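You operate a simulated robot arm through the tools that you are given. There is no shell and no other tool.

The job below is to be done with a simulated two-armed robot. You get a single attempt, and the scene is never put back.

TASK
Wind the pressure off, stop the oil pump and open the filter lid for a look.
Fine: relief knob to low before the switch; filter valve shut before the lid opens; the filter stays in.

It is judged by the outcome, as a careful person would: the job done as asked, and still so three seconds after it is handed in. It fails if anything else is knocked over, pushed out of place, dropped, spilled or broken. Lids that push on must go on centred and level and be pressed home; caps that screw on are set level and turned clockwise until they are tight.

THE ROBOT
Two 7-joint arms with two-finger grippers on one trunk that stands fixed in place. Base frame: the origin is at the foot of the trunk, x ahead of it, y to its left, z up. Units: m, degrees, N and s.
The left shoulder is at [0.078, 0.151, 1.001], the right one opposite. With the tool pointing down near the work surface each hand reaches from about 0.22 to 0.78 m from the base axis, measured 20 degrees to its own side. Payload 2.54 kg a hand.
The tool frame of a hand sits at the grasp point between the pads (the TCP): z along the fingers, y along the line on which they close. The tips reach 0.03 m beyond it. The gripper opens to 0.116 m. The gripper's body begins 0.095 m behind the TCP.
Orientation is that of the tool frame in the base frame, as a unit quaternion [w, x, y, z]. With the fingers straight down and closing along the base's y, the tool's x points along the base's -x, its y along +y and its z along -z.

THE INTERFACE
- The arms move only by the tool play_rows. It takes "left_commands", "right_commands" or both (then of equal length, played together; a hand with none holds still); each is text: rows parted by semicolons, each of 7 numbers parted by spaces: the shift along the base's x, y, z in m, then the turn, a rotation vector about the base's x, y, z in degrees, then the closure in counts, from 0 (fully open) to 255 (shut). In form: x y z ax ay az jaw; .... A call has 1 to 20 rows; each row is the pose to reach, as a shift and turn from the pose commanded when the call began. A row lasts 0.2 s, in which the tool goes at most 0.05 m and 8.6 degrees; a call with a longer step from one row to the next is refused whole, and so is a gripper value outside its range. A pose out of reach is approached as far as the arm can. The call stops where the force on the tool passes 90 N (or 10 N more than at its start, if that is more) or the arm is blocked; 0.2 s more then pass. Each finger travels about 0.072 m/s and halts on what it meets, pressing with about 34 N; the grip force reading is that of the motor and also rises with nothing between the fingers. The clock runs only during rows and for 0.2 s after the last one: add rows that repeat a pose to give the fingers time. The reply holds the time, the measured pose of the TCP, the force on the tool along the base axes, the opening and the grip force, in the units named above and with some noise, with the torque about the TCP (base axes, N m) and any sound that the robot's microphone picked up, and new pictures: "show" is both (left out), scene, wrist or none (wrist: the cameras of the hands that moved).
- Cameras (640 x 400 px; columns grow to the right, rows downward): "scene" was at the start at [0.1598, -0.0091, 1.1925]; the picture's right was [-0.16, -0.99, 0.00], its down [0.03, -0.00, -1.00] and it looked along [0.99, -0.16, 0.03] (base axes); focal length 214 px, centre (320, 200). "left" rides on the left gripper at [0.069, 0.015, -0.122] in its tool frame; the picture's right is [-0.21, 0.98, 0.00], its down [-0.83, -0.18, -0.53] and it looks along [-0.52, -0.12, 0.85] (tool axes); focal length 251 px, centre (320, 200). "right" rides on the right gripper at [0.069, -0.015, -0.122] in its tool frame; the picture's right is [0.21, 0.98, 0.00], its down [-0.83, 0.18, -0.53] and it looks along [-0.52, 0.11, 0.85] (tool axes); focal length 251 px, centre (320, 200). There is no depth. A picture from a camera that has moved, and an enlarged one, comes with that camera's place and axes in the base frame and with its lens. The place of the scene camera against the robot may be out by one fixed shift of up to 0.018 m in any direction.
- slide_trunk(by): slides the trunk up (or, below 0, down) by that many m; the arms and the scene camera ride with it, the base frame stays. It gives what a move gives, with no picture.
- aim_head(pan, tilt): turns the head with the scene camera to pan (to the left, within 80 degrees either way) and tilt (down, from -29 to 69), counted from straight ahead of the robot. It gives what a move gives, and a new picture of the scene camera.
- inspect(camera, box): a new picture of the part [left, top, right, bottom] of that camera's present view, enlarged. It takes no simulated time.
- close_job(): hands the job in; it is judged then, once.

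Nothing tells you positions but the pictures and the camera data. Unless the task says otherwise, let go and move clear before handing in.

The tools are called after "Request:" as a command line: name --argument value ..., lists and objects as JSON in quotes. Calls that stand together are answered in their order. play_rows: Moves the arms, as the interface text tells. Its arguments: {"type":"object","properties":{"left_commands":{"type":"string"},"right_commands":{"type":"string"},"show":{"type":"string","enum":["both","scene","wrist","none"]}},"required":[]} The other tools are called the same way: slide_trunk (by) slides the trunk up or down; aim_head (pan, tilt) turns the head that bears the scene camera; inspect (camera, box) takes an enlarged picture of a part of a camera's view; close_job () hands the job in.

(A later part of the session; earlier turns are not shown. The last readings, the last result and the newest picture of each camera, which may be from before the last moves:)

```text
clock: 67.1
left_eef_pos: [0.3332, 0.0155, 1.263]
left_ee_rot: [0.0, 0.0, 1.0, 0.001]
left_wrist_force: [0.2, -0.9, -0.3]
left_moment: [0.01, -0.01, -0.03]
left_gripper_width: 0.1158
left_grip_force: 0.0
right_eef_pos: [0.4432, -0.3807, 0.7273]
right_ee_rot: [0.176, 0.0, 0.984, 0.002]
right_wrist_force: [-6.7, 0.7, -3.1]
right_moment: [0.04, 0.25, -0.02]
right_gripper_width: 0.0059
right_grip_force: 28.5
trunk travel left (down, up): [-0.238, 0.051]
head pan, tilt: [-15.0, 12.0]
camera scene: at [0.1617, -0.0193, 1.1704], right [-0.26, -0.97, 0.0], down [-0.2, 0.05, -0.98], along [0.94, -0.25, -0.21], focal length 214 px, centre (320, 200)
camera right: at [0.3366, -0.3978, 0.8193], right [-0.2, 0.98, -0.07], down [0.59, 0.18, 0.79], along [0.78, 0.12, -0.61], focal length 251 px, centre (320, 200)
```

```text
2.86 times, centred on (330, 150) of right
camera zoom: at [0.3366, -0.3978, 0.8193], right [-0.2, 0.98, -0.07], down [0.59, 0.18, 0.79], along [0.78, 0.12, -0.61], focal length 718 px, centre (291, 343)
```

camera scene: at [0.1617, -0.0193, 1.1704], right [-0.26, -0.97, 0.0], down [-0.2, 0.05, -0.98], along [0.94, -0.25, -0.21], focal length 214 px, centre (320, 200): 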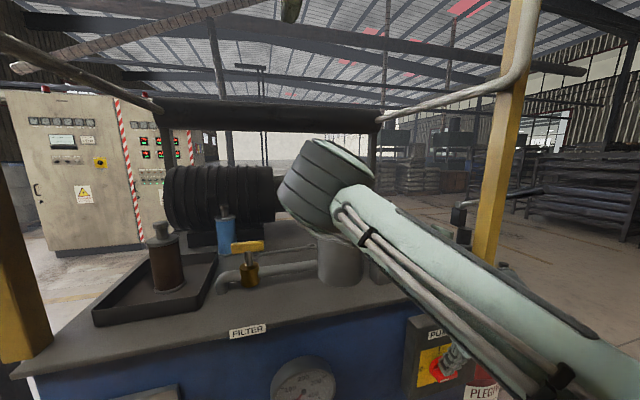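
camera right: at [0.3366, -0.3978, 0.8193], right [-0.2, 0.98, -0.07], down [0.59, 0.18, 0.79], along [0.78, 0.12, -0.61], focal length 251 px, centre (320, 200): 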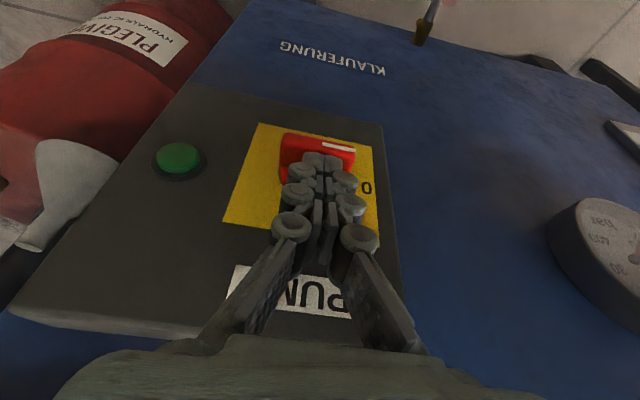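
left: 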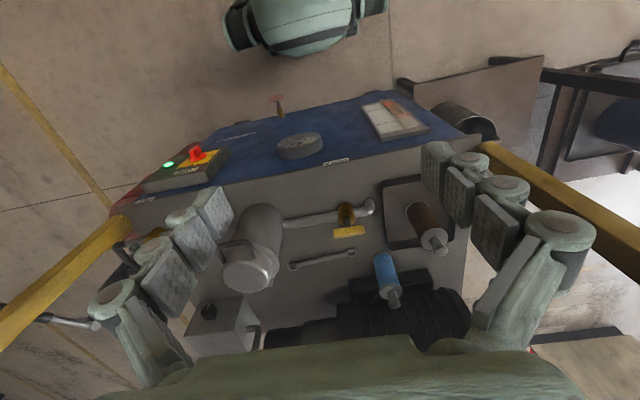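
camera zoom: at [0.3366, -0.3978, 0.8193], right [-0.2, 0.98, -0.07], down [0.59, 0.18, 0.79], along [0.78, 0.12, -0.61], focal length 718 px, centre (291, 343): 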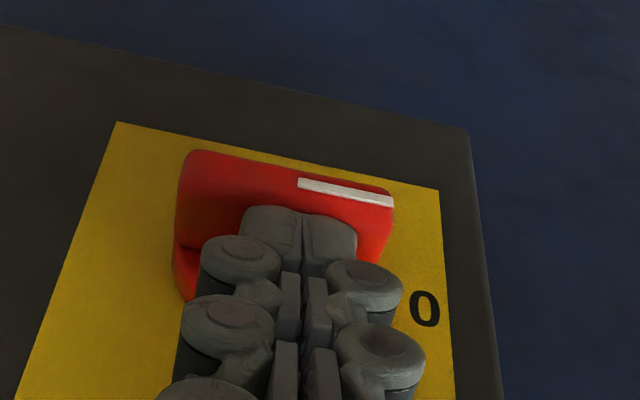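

The switch snapped to 0 and the lamp is out. I'll withdraw the hand straight back, then up.

Request:
play_rows --right_commands "0 0 0.004 0 0 0 255; -0.02 0 0.01 0 0 0 255; -0.05 0 0.02 0 0 0 255; -0.07 -0.01 0.05 0 0 0 255; -0.07 -0.02 0.09 0 0 0 255; -0.07 -0.02 0.12 0 0 0 255"

Request:
inspect --camera "right" --box '[220, 80, 420, 220]'

```text
clock: 68.5
left_eef_pos: [0.332, 0.0144, 1.2638]
left_ee_rot: [0.0, -0.001, 1.0, -0.001]
left_wrist_force: [0.2, -0.4, -0.3]
left_moment: [-0.01, 0.02, 0.01]
left_gripper_width: 0.1159
left_grip_force: 0.1
right_eef_pos: [0.3753, -0.403, 0.8463]
right_ee_rot: [0.177, 0.0, 0.984, 0.0]
right_wrist_force: [-0.1, 0.2, -0.8]
right_moment: [0.03, -0.03, 0.03]
right_gripper_width: 0.0
right_grip_force: 28.3
trunk travel left (down, up): [-0.238, 0.051]
head pan, tilt: [-15.0, 12.0]
camera scene: at [0.1613, -0.0191, 1.1706], right [-0.26, -0.97, 0.0], down [-0.2, 0.05, -0.98], along [0.94, -0.25, -0.21], focal length 214 px, centre (320, 200)
camera right: at [0.2683, -0.418, 0.9379], right [-0.2, 0.98, -0.07], down [0.59, 0.18, 0.79], along [0.78, 0.11, -0.61], focal length 251 px, centre (320, 200)
```

scene: 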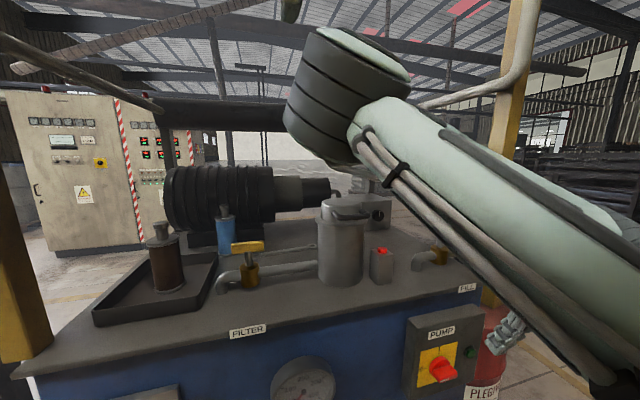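
right: 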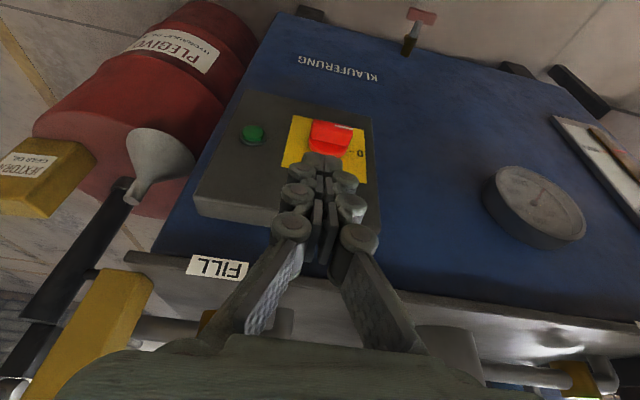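

```text
2.86 times, centred on (320, 150) of right
camera zoom: at [0.2683, -0.418, 0.9379], right [-0.2, 0.98, -0.07], down [0.59, 0.18, 0.79], along [0.78, 0.11, -0.61], focal length 718 px, centre (320, 343)
```

zoom: 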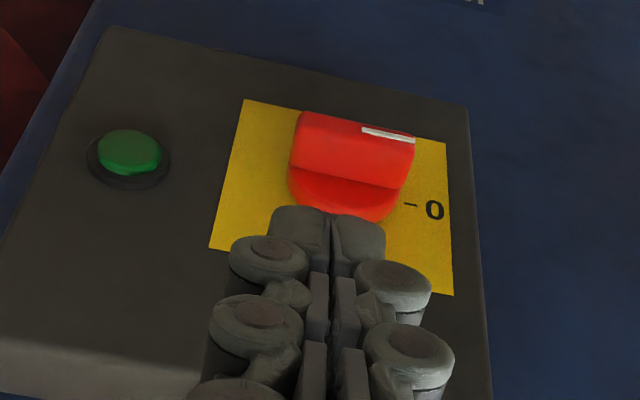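

Switch at 0, lamp dark. Next I move the right arm aside to the right so its elbow leaves the middle, making room for the left arm at the filter valve.

Request:
play_rows --right_commands "-0.02 -0.03 0.02 0 0 0 200; -0.04 -0.06 0.04 0 0 0 128; -0.05 -0.09 0.06 0 0 0 60; -0.05 -0.12 0.08 0 0 0 0; -0.05 -0.15 0.1 0 0 0 0"

Request:
inspect --camera "left" --box '[0, 0, 640, 400]'

```text
clock: 69.7
left_eef_pos: [0.3323, 0.014, 1.2627]
left_ee_rot: [0.0, 0.0, 1.0, 0.0]
left_wrist_force: [-1.4, 1.2, 0.1]
left_moment: [0.0, -0.02, 0.0]
left_gripper_width: 0.1158
left_grip_force: 0.1
right_eef_pos: [0.3254, -0.5535, 0.9486]
right_ee_rot: [0.176, 0.0, 0.984, 0.001]
right_wrist_force: [0.0, -0.1, -0.4]
right_moment: [-0.01, 0.03, 0.0]
right_gripper_width: 0.1161
right_grip_force: 0.0
trunk travel left (down, up): [-0.238, 0.051]
head pan, tilt: [-15.0, 12.0]
camera scene: at [0.1617, -0.0194, 1.1705], right [-0.26, -0.97, 0.0], down [-0.2, 0.05, -0.98], along [0.94, -0.25, -0.21], focal length 214 px, centre (320, 200)
camera right: at [0.2183, -0.5688, 1.0403], right [-0.2, 0.98, -0.07], down [0.59, 0.18, 0.79], along [0.78, 0.12, -0.61], focal length 251 px, centre (320, 200)
```

scene: 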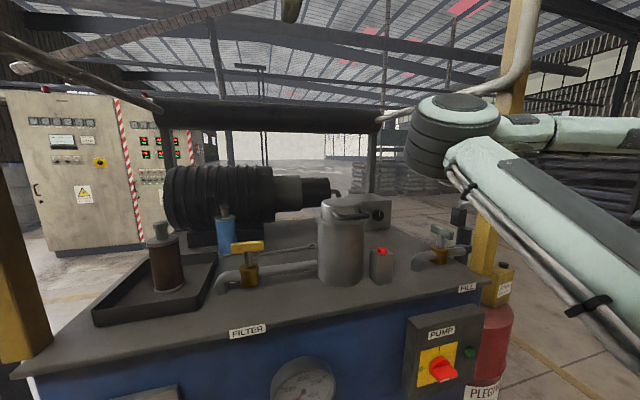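
right: 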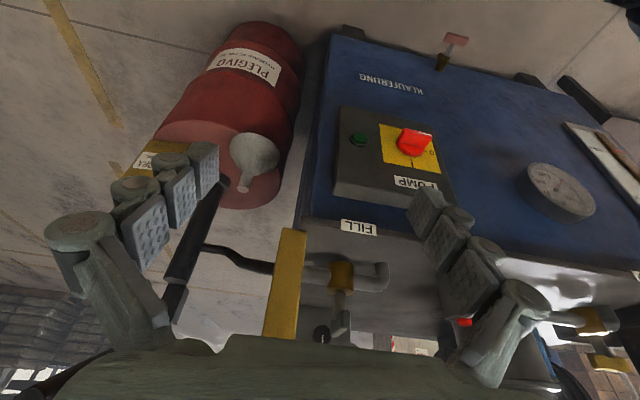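

```text
1.00 times, centred on (320, 200) of left (not enlarged: the box is as wide or as high as the picture)
camera zoom: at [0.2634, 0.0301, 1.3848], right [0.21, 0.98, 0.0], down [0.83, -0.18, 0.53], along [0.52, -0.12, -0.85], focal length 251 px, centre (320, 200)
```

zoom: 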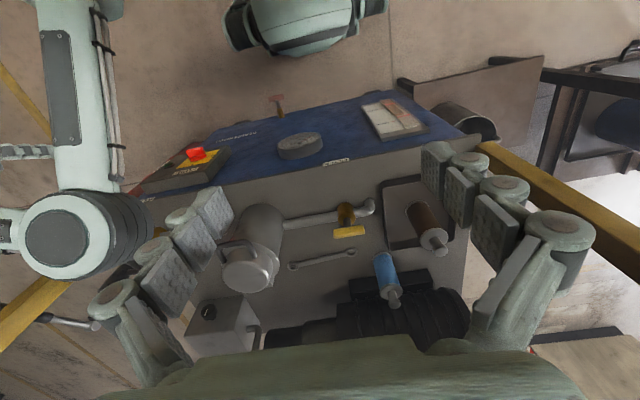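

The right elbow is off to the right now. I bring the left hand forward above the table, yawing it so its fingers will close front-to-back across the yellow filter-valve handle.

Request:
play_rows --left_commands "0.016 0 -0.012 0 0 8.2 0; 0.032 0 -0.024 0 0 16.4 0; 0.048 0 -0.036 0 0 24.6 0; 0.064 0 -0.048 0 0 32.8 0; 0.08 0 -0.06 0 0 41 0; 0.096 0 -0.072 0 0 49.2 0; 0.112 0 -0.084 0 0 57.4 0; 0.128 0 -0.096 0 0 65.6 0; 0.144 0 -0.108 0 0 73.8 0; 0.16 0 -0.12 0 0 82 0; 0.167 0 -0.133 0 0 90 0"

```text
clock: 72.1
left_eef_pos: [0.5013, 0.0146, 1.13]
left_ee_rot: [0.0, 0.709, -0.705, 0.0]
left_wrist_force: [0.3, 1.3, 0.1]
left_moment: [0.03, 0.03, 0.04]
left_gripper_width: 0.1159
left_grip_force: 0.1
right_eef_pos: [0.3247, -0.553, 0.949]
right_ee_rot: [0.177, -0.001, 0.984, 0.0]
right_wrist_force: [-0.1, 0.0, 0.0]
right_moment: [-0.04, -0.02, -0.01]
right_gripper_width: 0.116
right_grip_force: 0.2
trunk travel left (down, up): [-0.238, 0.051]
head pan, tilt: [-15.0, 12.0]
camera scene: at [0.1619, -0.0192, 1.1705], right [-0.26, -0.97, 0.0], down [-0.2, 0.05, -0.98], along [0.94, -0.25, -0.21], focal length 214 px, centre (320, 200)
camera left: at [0.4847, -0.0545, 1.2517], right [-0.98, 0.21, 0.0], down [0.18, 0.83, 0.53], along [0.11, 0.52, -0.85], focal length 251 px, centre (320, 200)
```

scene: 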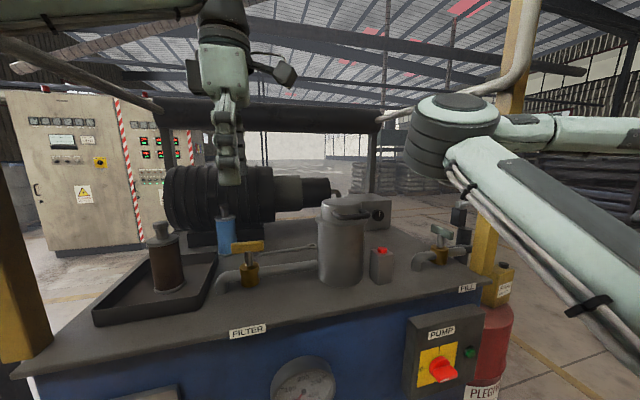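
left: 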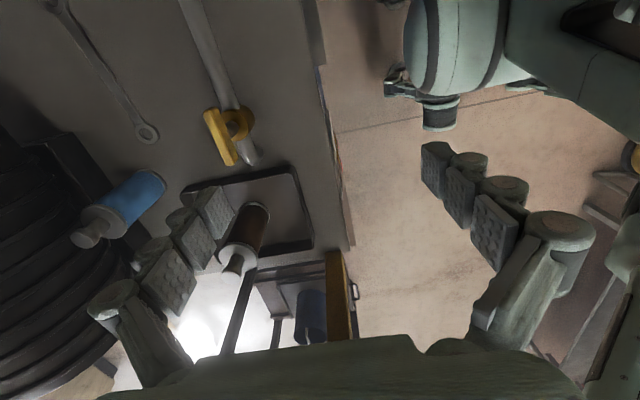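

The left arm took the yaw cleanly. I'll enlarge its wrist view to locate the yellow handle precisely.

Request:
inspect --camera "left" --box '[160, 70, 320, 200]'

Request:
inspect --camera "scene" --box '[190, 210, 350, 320]'

```text
3.08 times, centred on (240, 135) of left
camera zoom: at [0.4847, -0.0545, 1.2517], right [-0.98, 0.21, 0.0], down [0.18, 0.83, 0.53], along [0.11, 0.52, -0.85], focal length 774 px, centre (566, 400)
```

zoom: 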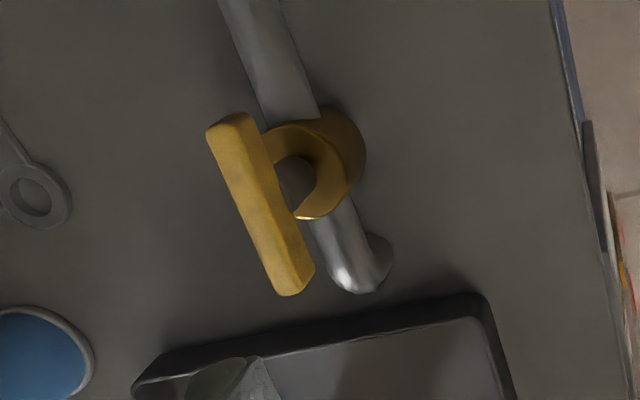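

```text
3.64 times, centred on (270, 265) of scene
camera zoom: at [0.1619, -0.0192, 1.1705], right [-0.26, -0.97, 0.0], down [-0.2, 0.05, -0.98], along [0.94, -0.25, -0.21], focal length 780 px, centre (502, -36)
```

zoom: 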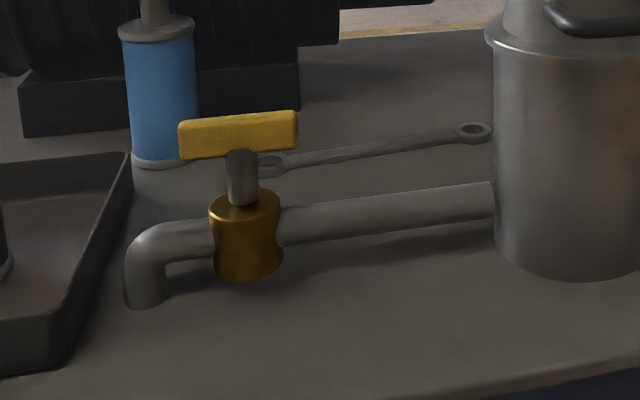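

The handle is near x≈0.62, y≈0.013. I'll hover closer above it for a better fix on its height and position.

Request:
play_rows --left_commands "0.03 0 -0.02 0 0 0 60; 0.06 0 -0.04 0 0 0 100; 0.09 0 -0.06 0 0 0 120; 0.119 -0.001 -0.08 0 0 0 120; 0.119 -0.001 -0.08 0 0 0 120"

Request:
inspect --camera "left" --box '[220, 60, 420, 220]'

```text
clock: 73.3
left_eef_pos: [0.6184, 0.0128, 1.0505]
left_ee_rot: [0.0, -0.707, 0.707, 0.0]
left_wrist_force: [-0.6, 0.0, -0.3]
left_moment: [-0.01, 0.0, -0.03]
left_gripper_width: 0.0614
left_grip_force: 0.0
right_eef_pos: [0.3252, -0.5537, 0.9494]
right_ee_rot: [0.176, 0.0, 0.984, 0.0]
right_wrist_force: [-0.1, 0.8, 0.2]
right_moment: [-0.02, 0.0, -0.03]
right_gripper_width: 0.1158
right_grip_force: 0.1
trunk travel left (down, up): [-0.238, 0.051]
head pan, tilt: [-15.0, 12.0]
camera scene: at [0.1617, -0.0193, 1.1706], right [-0.26, -0.97, 0.0], down [-0.2, 0.05, -0.98], along [0.94, -0.25, -0.21], focal length 214 px, centre (320, 200)
camera left: at [0.6031, -0.0554, 1.1714], right [-0.98, 0.21, 0.0], down [0.18, 0.83, 0.53], along [0.12, 0.52, -0.85], focal length 251 px, centre (320, 200)
```

scene: 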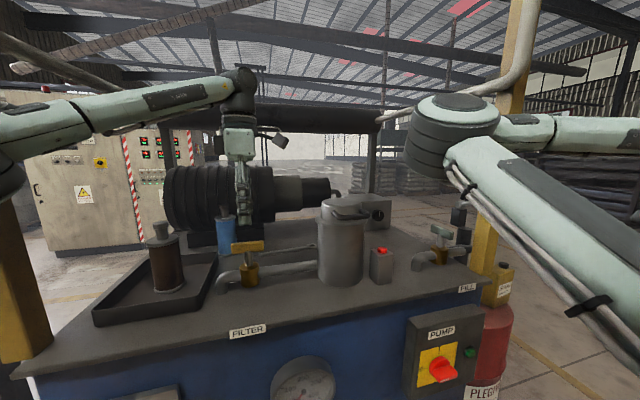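
left: 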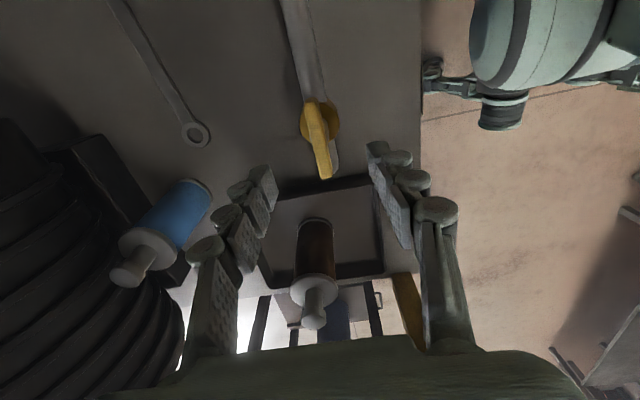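

```text
2.50 times, centred on (320, 140) of left
camera zoom: at [0.6031, -0.0554, 1.1714], right [-0.98, 0.21, 0.0], down [0.18, 0.83, 0.53], along [0.12, 0.52, -0.85], focal length 629 px, centre (320, 350)
```

zoom: 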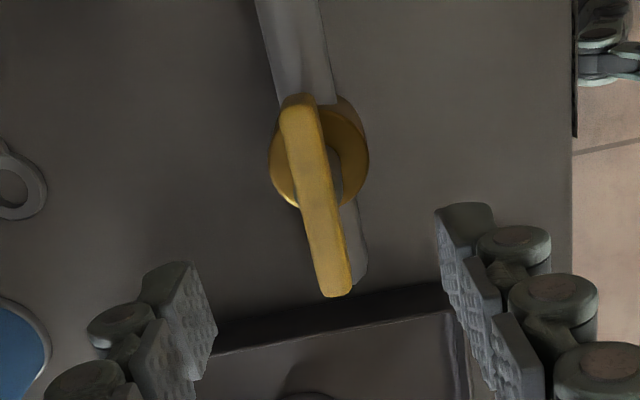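

Handle centre at about [0.620, 0.013], top z≈0.966, lying along the pipe (open). I'll descend over it and grip.

Request:
play_rows --left_commands "0.001 0 -0.03 0 0 0 120; 0.002 0 -0.06 0 0 0 120; 0.002 0 -0.082 0 0 0 120; 0.002 0 -0.082 0 0 0 120; 0.002 0 -0.082 0 0 0 200; 0.002 0 -0.082 0 0 0 255; 0.002 0 -0.082 0 0 0 255; 0.002 0 -0.082 0 0 0 255"

Request:
inspect --camera "left" --box '[220, 60, 420, 220]'

```text
clock: 75.1
left_eef_pos: [0.6201, 0.0143, 0.9684]
left_ee_rot: [0.0, -0.707, 0.707, 0.0]
left_wrist_force: [-3.6, 0.1, -2.6]
left_moment: [0.01, 0.13, 0.01]
left_gripper_width: 0.0172
left_grip_force: 42.9
right_eef_pos: [0.3254, -0.5538, 0.9494]
right_ee_rot: [0.177, 0.0, 0.984, 0.0]
right_wrist_force: [0.8, -0.3, 0.3]
right_moment: [-0.03, 0.01, 0.01]
right_gripper_width: 0.1162
right_grip_force: 0.2
trunk travel left (down, up): [-0.238, 0.051]
head pan, tilt: [-15.0, 12.0]
camera scene: at [0.1616, -0.0192, 1.1705], right [-0.26, -0.97, 0.0], down [-0.2, 0.05, -0.98], along [0.94, -0.25, -0.21], focal length 214 px, centre (320, 200)
camera left: at [0.6043, -0.0547, 1.0902], right [-0.98, 0.21, 0.0], down [0.18, 0.83, 0.53], along [0.11, 0.52, -0.85], focal length 251 px, centre (320, 200)
```

scene: 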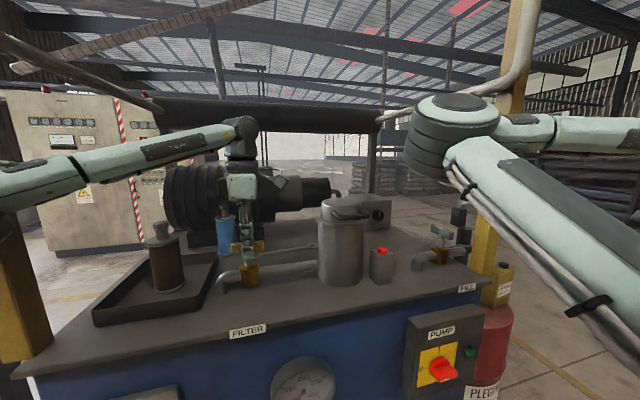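
left: 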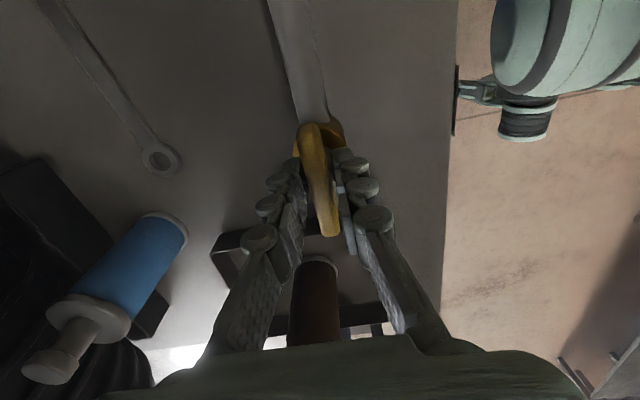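

```text
2.50 times, centred on (320, 140) of left
camera zoom: at [0.6043, -0.0547, 1.0902], right [-0.98, 0.21, 0.0], down [0.18, 0.83, 0.53], along [0.11, 0.52, -0.85], focal length 629 px, centre (320, 350)
```

zoom: 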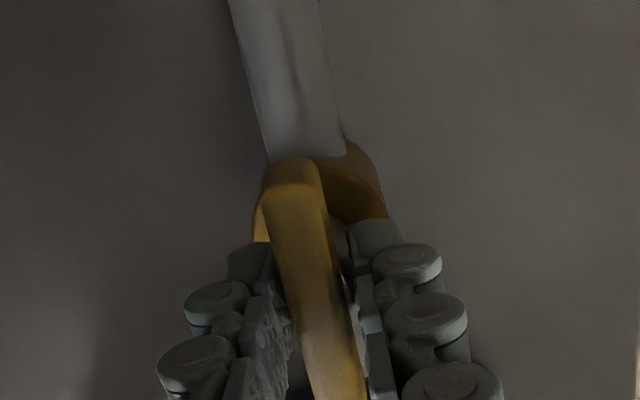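

Handle gripped at its centre. I'll try a small clockwise turn first and check the torque.

Request:
play_rows --left_commands "0 0 0 0 0 -4 255; 0 0 0 0 0 -8 255; 0 0 0 0 0 -12 255; 0 0 0 0 0 -12 255" --show "wrist"

```text
clock: 76.1
left_eef_pos: [0.6196, 0.0139, 0.9691]
left_ee_rot: [0.001, -0.629, 0.777, 0.001]
left_wrist_force: [-13.3, 3.3, -4.6]
left_moment: [0.07, 0.39, 0.01]
left_gripper_width: 0.0171
left_grip_force: 42.3
right_eef_pos: [0.3243, -0.5531, 0.9483]
right_ee_rot: [0.178, -0.001, 0.984, 0.0]
right_wrist_force: [-0.3, 0.4, 0.4]
right_moment: [0.0, 0.0, 0.01]
right_gripper_width: 0.116
right_grip_force: 0.1
trunk travel left (down, up): [-0.238, 0.051]
head pan, tilt: [-15.0, 12.0]
camera left: at [0.59, -0.05, 1.0901], right [-0.91, 0.41, 0.0], down [0.35, 0.77, 0.53], along [0.22, 0.49, -0.85], focal length 251 px, centre (320, 200)
```

left: 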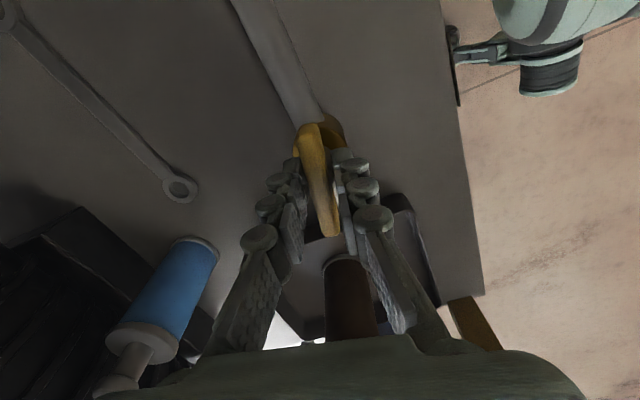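

It turns freely clockwise. Continuing to a full quarter turn.

Request:
play_rows --left_commands "0 0 0 0 0 -7 255; 0 0 0 0 0 -14 255; 0 0 0 0 0 -21 255; 0 0 0 0 0 -28 255; 0 0 0 0 0 -35 255; 0 0 0 0 0 -42 255; 0 0 0 0 0 -49 255; 0 0 0 0 0 -56 255; 0 0 0 0 0 -63 255; 0 0 0 0 0 -70 255; 0 0 0 0 0 -78 255; 0 0 0 0 0 -78 255"

Request:
inspect --camera "left" --box '[220, 60, 420, 220]'

```text
clock: 78.7
left_eef_pos: [0.6191, 0.0137, 0.9673]
left_ee_rot: [-0.001, 0.002, 1.0, 0.001]
left_wrist_force: [-25.9, 6.0, -14.3]
left_moment: [0.13, 0.31, -0.08]
left_gripper_width: 0.0169
left_grip_force: 43.0
right_eef_pos: [0.3237, -0.5529, 0.9495]
right_ee_rot: [0.177, -0.001, 0.984, 0.001]
right_wrist_force: [0.6, 0.3, 0.3]
right_moment: [0.0, -0.04, 0.0]
right_gripper_width: 0.1158
right_grip_force: 0.1
trunk travel left (down, up): [-0.238, 0.051]
head pan, tilt: [-15.0, 12.0]
camera scene: at [0.1607, -0.0187, 1.1707], right [-0.26, -0.97, 0.0], down [-0.2, 0.05, -0.98], along [0.94, -0.25, -0.21], focal length 214 px, centre (320, 200)
camera left: at [0.55, 0.0306, 1.0904], right [0.22, 0.98, 0.0], down [0.83, -0.18, 0.53], along [0.52, -0.12, -0.85], focal length 251 px, centre (320, 200)
```

scene: 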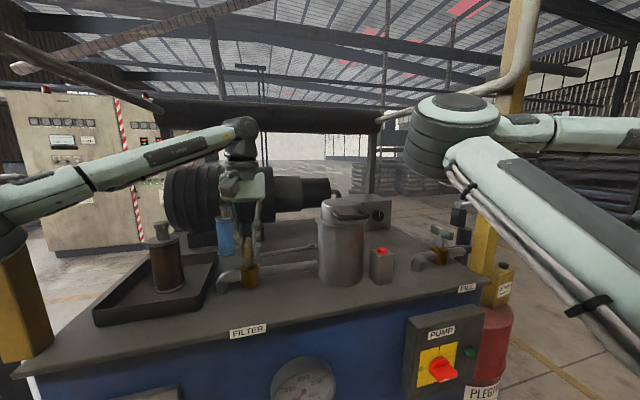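
left: 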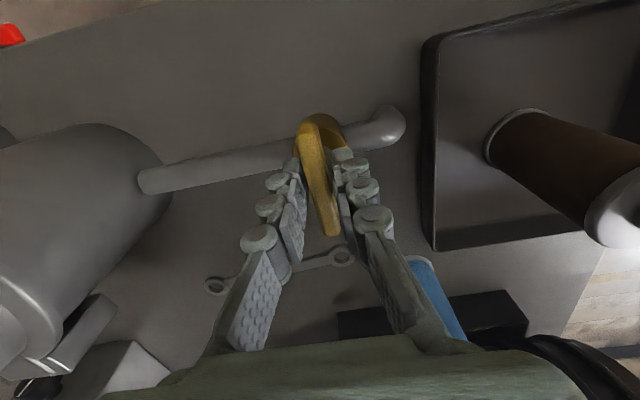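

```text
2.50 times, centred on (320, 140) of left
camera zoom: at [0.55, 0.0306, 1.0904], right [0.22, 0.98, 0.0], down [0.83, -0.18, 0.53], along [0.52, -0.12, -0.85], focal length 629 px, centre (320, 350)
```

zoom: 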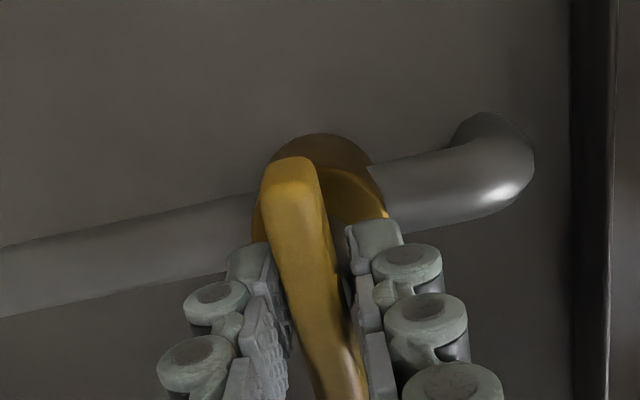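

The handle now lies across the pipe. I'll nudge a few degrees more to feel for the closed stop.

Request:
play_rows --left_commands "0 0 0 0 0 -3 255; 0 0 0 0 0 -6 255; 0 0 0 0 0 -6 255" --show "wrist"

```text
clock: 79.5
left_eef_pos: [0.6197, 0.0143, 0.9683]
left_ee_rot: [-0.001, 0.053, 0.999, 0.0]
left_wrist_force: [-19.8, 7.5, -11.6]
left_moment: [0.33, 1.14, 0.06]
left_gripper_width: 0.0171
left_grip_force: 42.9
right_eef_pos: [0.326, -0.552, 0.9497]
right_ee_rot: [0.177, 0.001, 0.984, 0.0]
right_wrist_force: [-0.8, 0.4, 0.2]
right_moment: [0.05, -0.01, 0.0]
right_gripper_width: 0.1161
right_grip_force: 0.0
trunk travel left (down, up): [-0.238, 0.051]
head pan, tilt: [-15.0, 12.0]
camera left: at [0.5526, 0.0376, 1.0904], right [0.32, 0.95, 0.0], down [0.8, -0.27, 0.53], along [0.51, -0.17, -0.85], focal length 251 px, centre (320, 200)
```

left: 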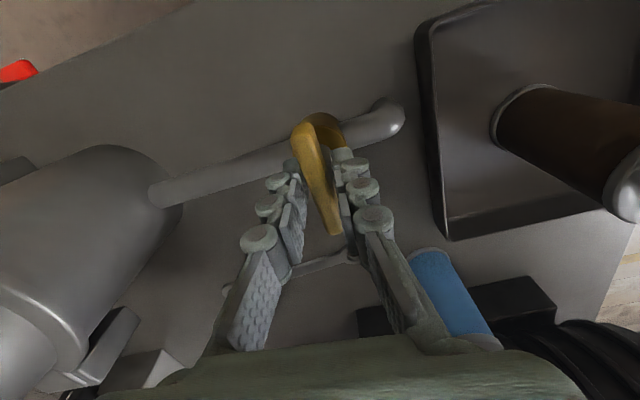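

The handle stayed put against its stop while the fingers turned on it, so the valve is shut. I'll undo that extra twist, release and lift away.

Request:
play_rows --left_commands "0 0 0 0 0 5 255; 0 0 0 0 0 5 200; 0 0 0 0 0 5 120; 0 0 0 0 0 5 120; 0 0 0.03 0 0 5 120; 0 0 0.07 0 0 5 120; -0.01 0 0.11 0 0 5 120"

Request:
inspect --camera "left" --box '[180, 60, 460, 260]'

Request:
inspect --camera "scene" --box '[190, 170, 410, 310]'

```text
clock: 81.1
left_eef_pos: [0.6073, 0.0123, 1.0812]
left_ee_rot: [0.001, 0.009, 1.0, 0.001]
left_wrist_force: [-0.2, -0.1, -0.2]
left_moment: [-0.04, 0.01, -0.01]
left_gripper_width: 0.0614
left_grip_force: 0.1
right_eef_pos: [0.3249, -0.5531, 0.9492]
right_ee_rot: [0.176, 0.0, 0.984, 0.0]
right_wrist_force: [-0.6, 0.2, 0.0]
right_moment: [0.0, 0.01, 0.02]
right_gripper_width: 0.1158
right_grip_force: 0.0
trunk travel left (down, up): [-0.238, 0.051]
head pan, tilt: [-15.0, 12.0]
camera scene: at [0.1611, -0.0194, 1.1707], right [-0.26, -0.97, 0.0], down [-0.2, 0.05, -0.98], along [0.94, -0.25, -0.21], focal length 214 px, centre (320, 200)
camera left: at [0.5392, 0.03, 1.2022], right [0.23, 0.97, 0.0], down [0.82, -0.2, 0.54], along [0.52, -0.12, -0.84], focal length 251 px, centre (320, 200)
```

scene: 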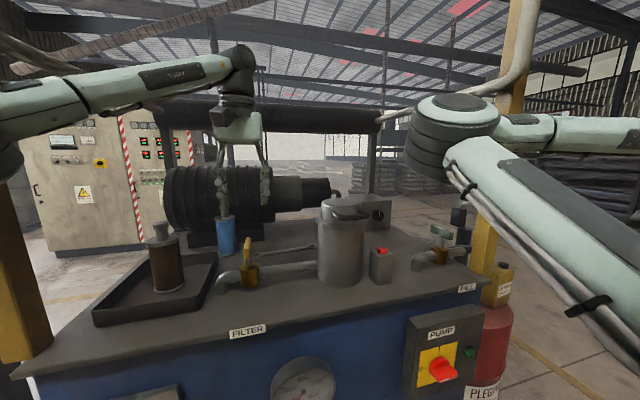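
left: 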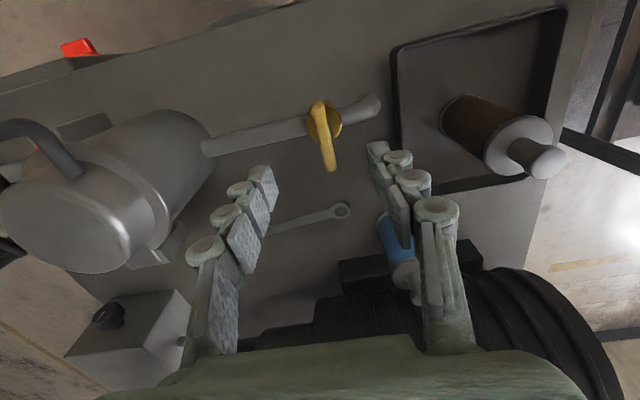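

```text
2.00 times, centred on (320, 160) of left
camera zoom: at [0.5392, 0.03, 1.2022], right [0.23, 0.97, 0.0], down [0.82, -0.2, 0.54], along [0.52, -0.12, -0.84], focal length 503 px, centre (320, 280)
```

zoom: 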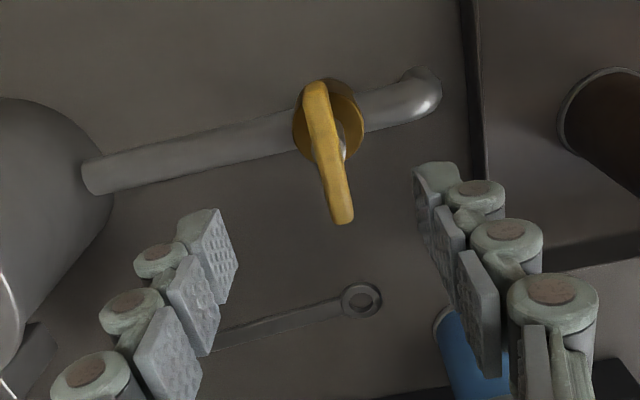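

```text
2.86 times, centred on (300, 240) of scene
camera zoom: at [0.1611, -0.0194, 1.1707], right [-0.26, -0.97, 0.0], down [-0.2, 0.05, -0.98], along [0.94, -0.25, -0.21], focal length 613 px, centre (377, 86)
```

zoom: 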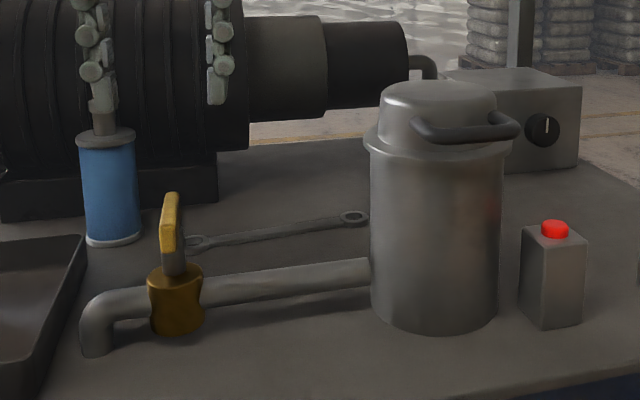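

Filter valve is shut, across the pipe. Next the lid: it is hinged at the back with its U-handle toward me. I'll lift it with the left hand's closed fingers slid under the handle from the left side, so I turn the left hand to point to the right (-y).

Request:
play_rows --left_commands "-0.01 0.001 0.005 -8.2 0 0 200; -0.02 0.002 0.01 -16.4 0 0 255; -0.03 0.003 0.015 -24.6 0 0 255; -0.04 0.004 0.02 -32.8 0 0 255; -0.05 0.005 0.02 -41 0 0 255; -0.06 0.006 0.02 -49.2 0 0 255; -0.07 0.007 0.02 -57.4 0 0 255; -0.08 0.008 0.02 -65.6 0 0 255; -0.09 0.009 0.02 -73.8 0 0 255; -0.1 0.01 0.02 -82 0 0 255; -0.107 0.01 0.02 -90 0 0 255"

```text
clock: 83.5
left_eef_pos: [0.5034, 0.0252, 1.0984]
left_ee_rot: [-0.006, -0.006, -0.707, 0.708]
left_wrist_force: [0.2, -0.2, -0.1]
left_moment: [-0.01, 0.01, 0.01]
left_gripper_width: 0.0
left_grip_force: 29.4
right_eef_pos: [0.3263, -0.553, 0.9482]
right_ee_rot: [0.177, 0.0, 0.984, 0.001]
right_wrist_force: [-0.5, 0.1, -0.4]
right_moment: [-0.01, 0.01, -0.03]
right_gripper_width: 0.1161
right_grip_force: 0.1
trunk travel left (down, up): [-0.238, 0.051]
head pan, tilt: [-15.0, 12.0]
camera scene: at [0.1619, -0.0192, 1.1706], right [-0.26, -0.97, 0.0], down [-0.2, 0.05, -0.98], along [0.94, -0.25, -0.21], focal length 214 px, centre (320, 200)
camera left: at [0.4346, 0.1469, 1.0811], right [0.23, 0.0, -0.97], down [0.82, 0.54, 0.19], along [0.52, -0.84, 0.13], focal length 251 px, centre (320, 200)
```

scene: 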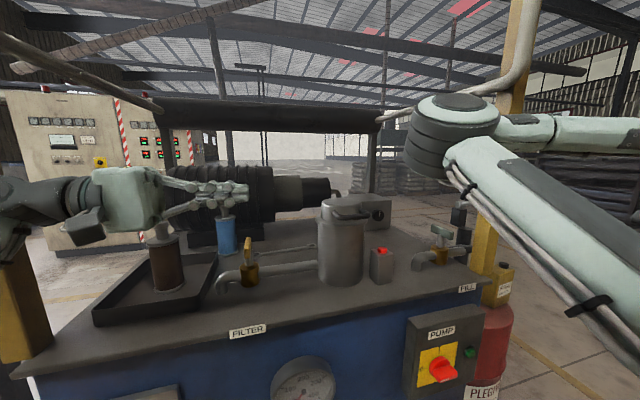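
left: 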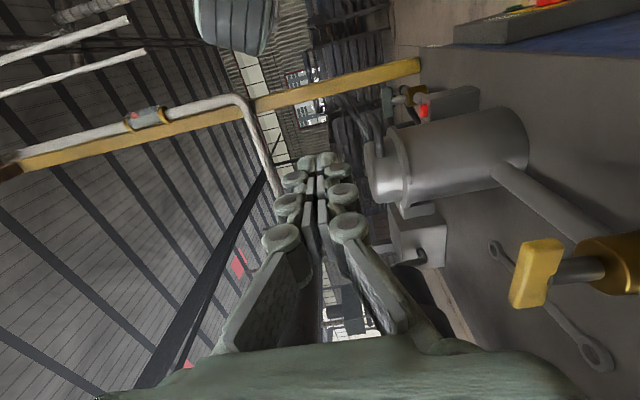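

The hand points right, and its camera sees the pot from the side. I'll enlarge the lid, handle and hinge.

Request:
inspect --camera "left" --box '[320, 80, 480, 230]'

Request:
inspect --camera "scene" --box '[300, 180, 400, 290]'

```text
2.67 times, centred on (400, 155) of left
camera zoom: at [0.4346, 0.1469, 1.0811], right [0.23, 0.0, -0.97], down [0.82, 0.54, 0.19], along [0.52, -0.84, 0.13], focal length 670 px, centre (107, 320)
```

zoom: 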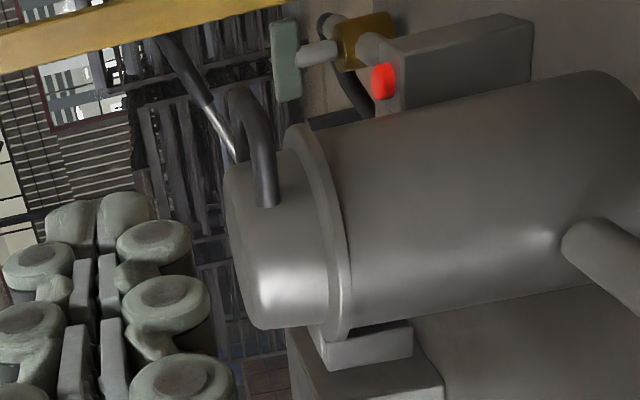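

```text
3.64 times, centred on (350, 235) of scene
camera zoom: at [0.1619, -0.0192, 1.1706], right [-0.26, -0.97, 0.0], down [-0.2, 0.05, -0.98], along [0.94, -0.25, -0.21], focal length 780 px, centre (211, 73)
```

zoom: 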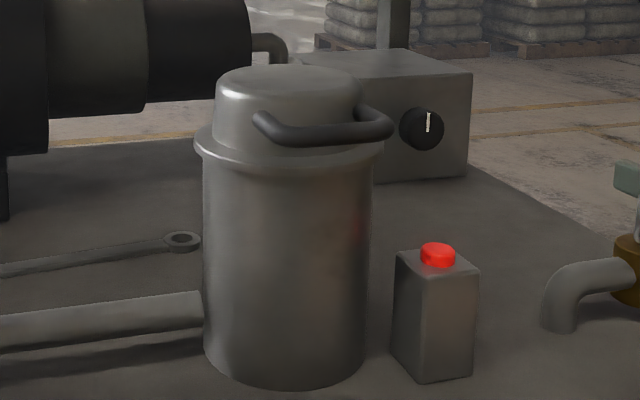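

Handle bar is at about x≈0.535, z≈1.035, flange top z≈1.013, hinge at the back near [0.68, 1.01]. I'll bring the closed fingers low and in front, left of the handle, to check alignment before sliding under it.

Request:
play_rows --left_commands "0 -0.03 -0.03 0 0 0 255; 0 -0.06 -0.06 0 0 0 255; 0.01 -0.09 -0.09 0 0 0 255; 0.02 -0.12 -0.09 0 0 0 255; 0.03 -0.125 -0.09 0 0 0 255; 0.03 -0.125 -0.09 0 0 0 255"

Request:
inspect --camera "left" --box '[260, 80, 440, 220]'

Request:
inspect --camera "scene" --box '[240, 170, 400, 290]'

```text
clock: 84.9
left_eef_pos: [0.5319, -0.1016, 1.0087]
left_ee_rot: [-0.005, -0.006, -0.707, 0.707]
left_wrist_force: [-0.1, -0.1, 0.4]
left_moment: [-0.01, -0.01, -0.03]
left_gripper_width: 0.0001
left_grip_force: 28.4
right_eef_pos: [0.3249, -0.5535, 0.9487]
right_ee_rot: [0.176, 0.0, 0.984, 0.0]
right_wrist_force: [0.3, 0.3, 0.6]
right_moment: [0.03, -0.05, 0.03]
right_gripper_width: 0.1161
right_grip_force: 0.0
trunk travel left (down, up): [-0.238, 0.051]
head pan, tilt: [-15.0, 12.0]
camera scene: at [0.1618, -0.0192, 1.1705], right [-0.26, -0.97, 0.0], down [-0.2, 0.05, -0.98], along [0.94, -0.25, -0.21], focal length 214 px, centre (320, 200)
camera left: at [0.4637, 0.0213, 0.9921], right [0.23, 0.0, -0.97], down [0.82, 0.53, 0.2], along [0.52, -0.85, 0.12], focal length 251 px, centre (320, 200)
```

scene: 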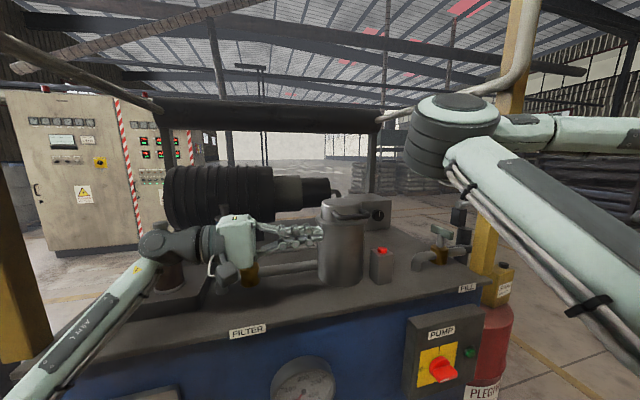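
left: 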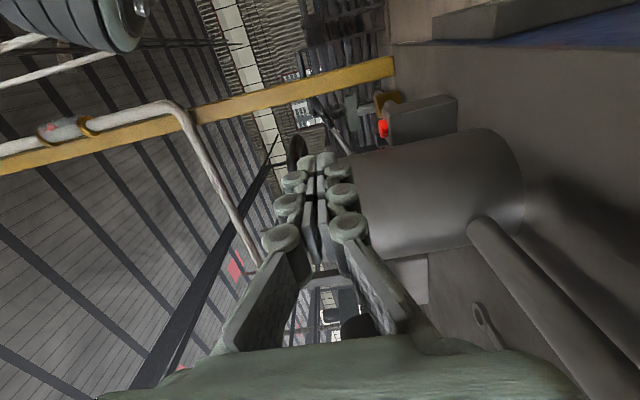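

```text
2.86 times, centred on (350, 150) of left
camera zoom: at [0.4637, 0.0213, 0.9921], right [0.23, 0.0, -0.97], down [0.82, 0.53, 0.2], along [0.52, -0.85, 0.12], focal length 718 px, centre (234, 343)
```

zoom: 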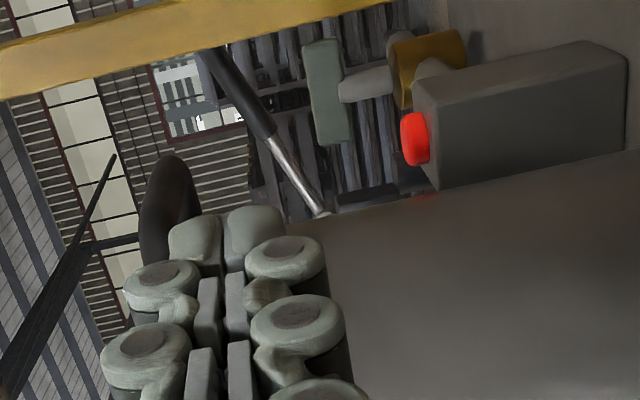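

```text
3.33 times, centred on (320, 230) of scene
camera zoom: at [0.1618, -0.0192, 1.1705], right [-0.26, -0.97, 0.0], down [-0.2, 0.05, -0.98], along [0.94, -0.25, -0.21], focal length 715 px, centre (320, 100)
```

zoom: 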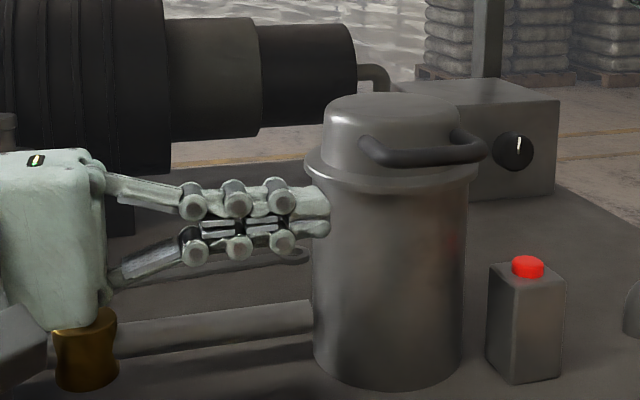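

The handle centre is at about [0.537, -0.20, 1.03]. I'll dip the fingers a bit lower, then slide them to the right under the handle.

Request:
play_rows --left_commands "0.002 0 -0.01 0 0 0 255; 0.003 0 -0.017 0 0 0 255; 0.003 -0.025 -0.017 0 0 0 255; 0.003 -0.05 -0.017 0 0 0 255; 0.003 -0.075 -0.017 0 0 0 255; 0.003 -0.1 -0.017 0 0 0 255; 0.003 -0.1 -0.017 0 0 0 255"

Request:
inspect --camera "left" --box '[260, 80, 440, 220]'

Request:
inspect --camera "scene" --box '[240, 170, 400, 290]'

```text
clock: 86.5
left_eef_pos: [0.5359, -0.2023, 0.9913]
left_ee_rot: [0.006, 0.006, 0.707, -0.707]
left_wrist_force: [0.1, -0.7, -0.3]
left_moment: [-0.02, 0.0, 0.0]
left_gripper_width: 0.0
left_grip_force: 28.4
right_eef_pos: [0.326, -0.5527, 0.9485]
right_ee_rot: [0.177, 0.0, 0.984, 0.001]
right_wrist_force: [0.9, -0.5, 1.0]
right_moment: [0.0, 0.01, -0.04]
right_gripper_width: 0.1162
right_grip_force: 0.1
trunk travel left (down, up): [-0.238, 0.051]
head pan, tilt: [-15.0, 12.0]
camera scene: at [0.1617, -0.0194, 1.1706], right [-0.26, -0.97, 0.0], down [-0.2, 0.05, -0.98], along [0.94, -0.25, -0.21], focal length 214 px, centre (320, 200)
camera left: at [0.4678, -0.0802, 0.9744], right [0.23, 0.0, -0.97], down [0.82, 0.53, 0.2], along [0.52, -0.85, 0.12], focal length 251 px, centre (320, 200)
```

scene: 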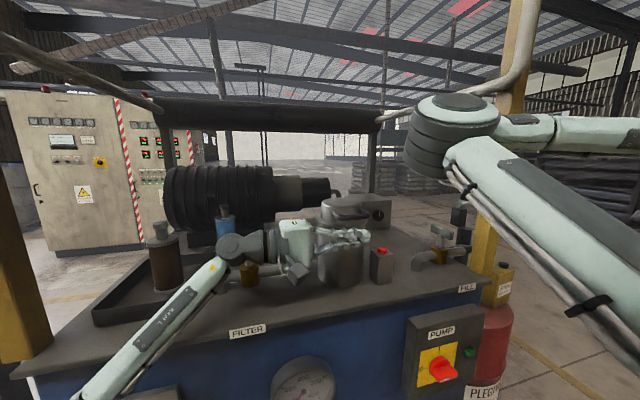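
left: 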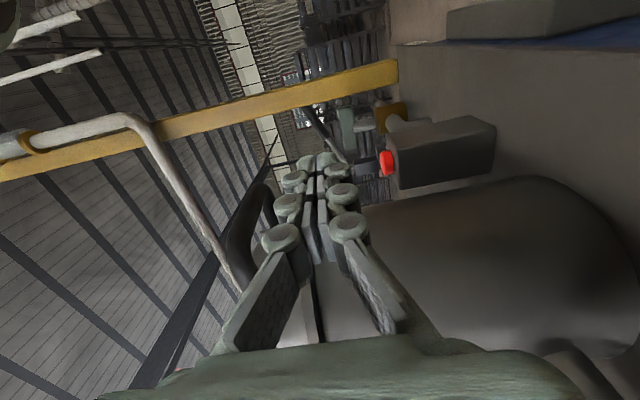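

```text
2.86 times, centred on (350, 150) of left
camera zoom: at [0.4678, -0.0802, 0.9744], right [0.23, 0.0, -0.97], down [0.82, 0.53, 0.2], along [0.52, -0.85, 0.12], focal length 718 px, centre (234, 343)
```

zoom: 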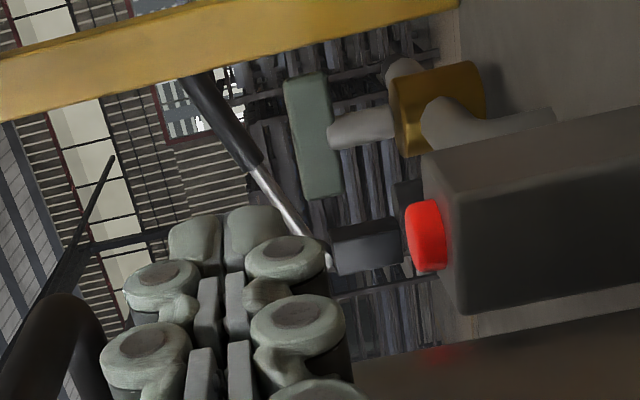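

```text
3.33 times, centred on (320, 230) of scene
camera zoom: at [0.1617, -0.0194, 1.1706], right [-0.26, -0.97, 0.0], down [-0.2, 0.05, -0.98], along [0.94, -0.25, -0.21], focal length 715 px, centre (320, 100)
```

zoom: 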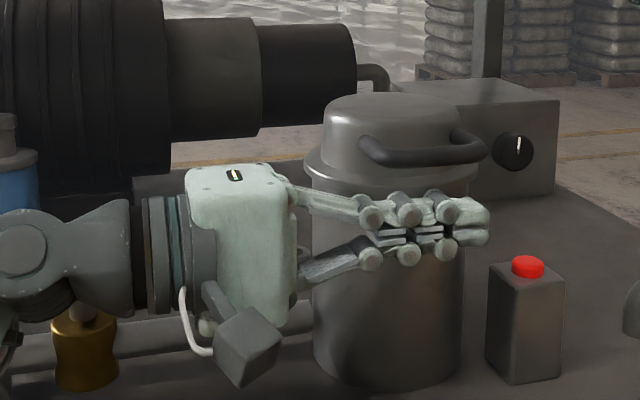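

The fingers span under the handle, nothing touched. Now a slow, small lift to feel whether the lid moves freely.

Request:
play_rows --left_commands "0 0 0.01 0 0 0 255; 0 0 0.017 0 0 0 255; 0.001 0 0.024 0 0 0 255; 0.002 0 0.031 0 0 0 255; 0.003 0 0.038 0 0 0 255"

Request:
inspect --camera "scene" --box '[240, 170, 400, 290]'

```text
clock: 87.7
left_eef_pos: [0.5408, -0.2013, 1.0292]
left_ee_rot: [-0.005, -0.006, -0.707, 0.707]
left_wrist_force: [-0.2, 0.3, -2.5]
left_moment: [-0.06, 0.01, 0.01]
left_gripper_width: 0.0
left_grip_force: 28.7
right_eef_pos: [0.3247, -0.5528, 0.948]
right_ee_rot: [0.176, 0.0, 0.984, 0.0]
right_wrist_force: [0.4, 0.4, -0.2]
right_moment: [0.03, 0.01, -0.01]
right_gripper_width: 0.1159
right_grip_force: 0.1
trunk travel left (down, up): [-0.238, 0.051]
head pan, tilt: [-15.0, 12.0]
camera scene: at [0.1619, -0.0192, 1.1705], right [-0.26, -0.97, 0.0], down [-0.2, 0.05, -0.98], along [0.94, -0.25, -0.21], focal length 214 px, centre (320, 200)
camera left: at [0.472, -0.0788, 1.0125], right [0.23, 0.0, -0.97], down [0.82, 0.53, 0.19], along [0.52, -0.85, 0.12], focal length 251 px, centre (320, 200)
```

scene: 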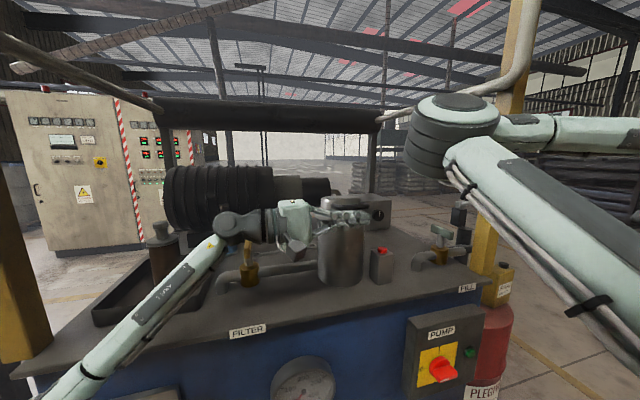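
left: 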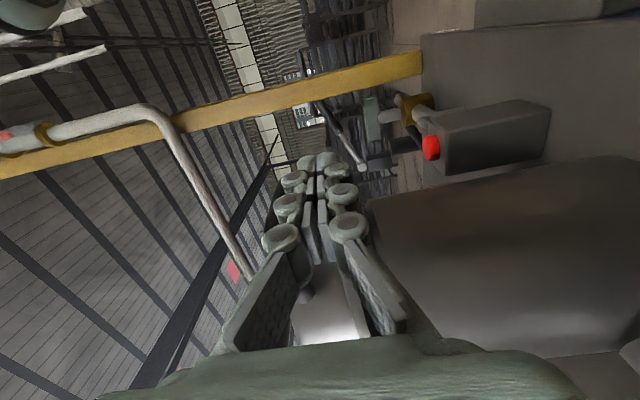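

```text
3.33 times, centred on (320, 230) of scene
camera zoom: at [0.1619, -0.0192, 1.1705], right [-0.26, -0.97, 0.0], down [-0.2, 0.05, -0.98], along [0.94, -0.25, -0.21], focal length 715 px, centre (320, 100)
```

zoom: 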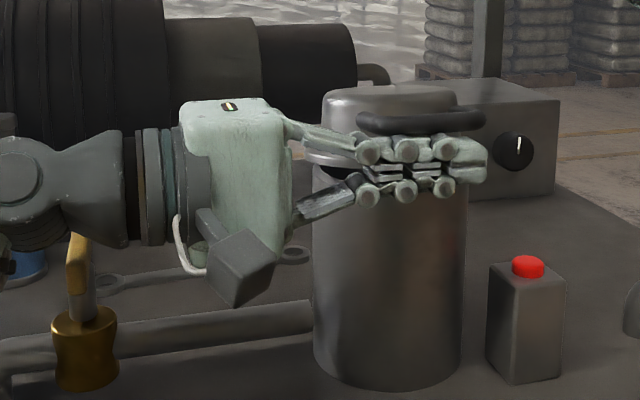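

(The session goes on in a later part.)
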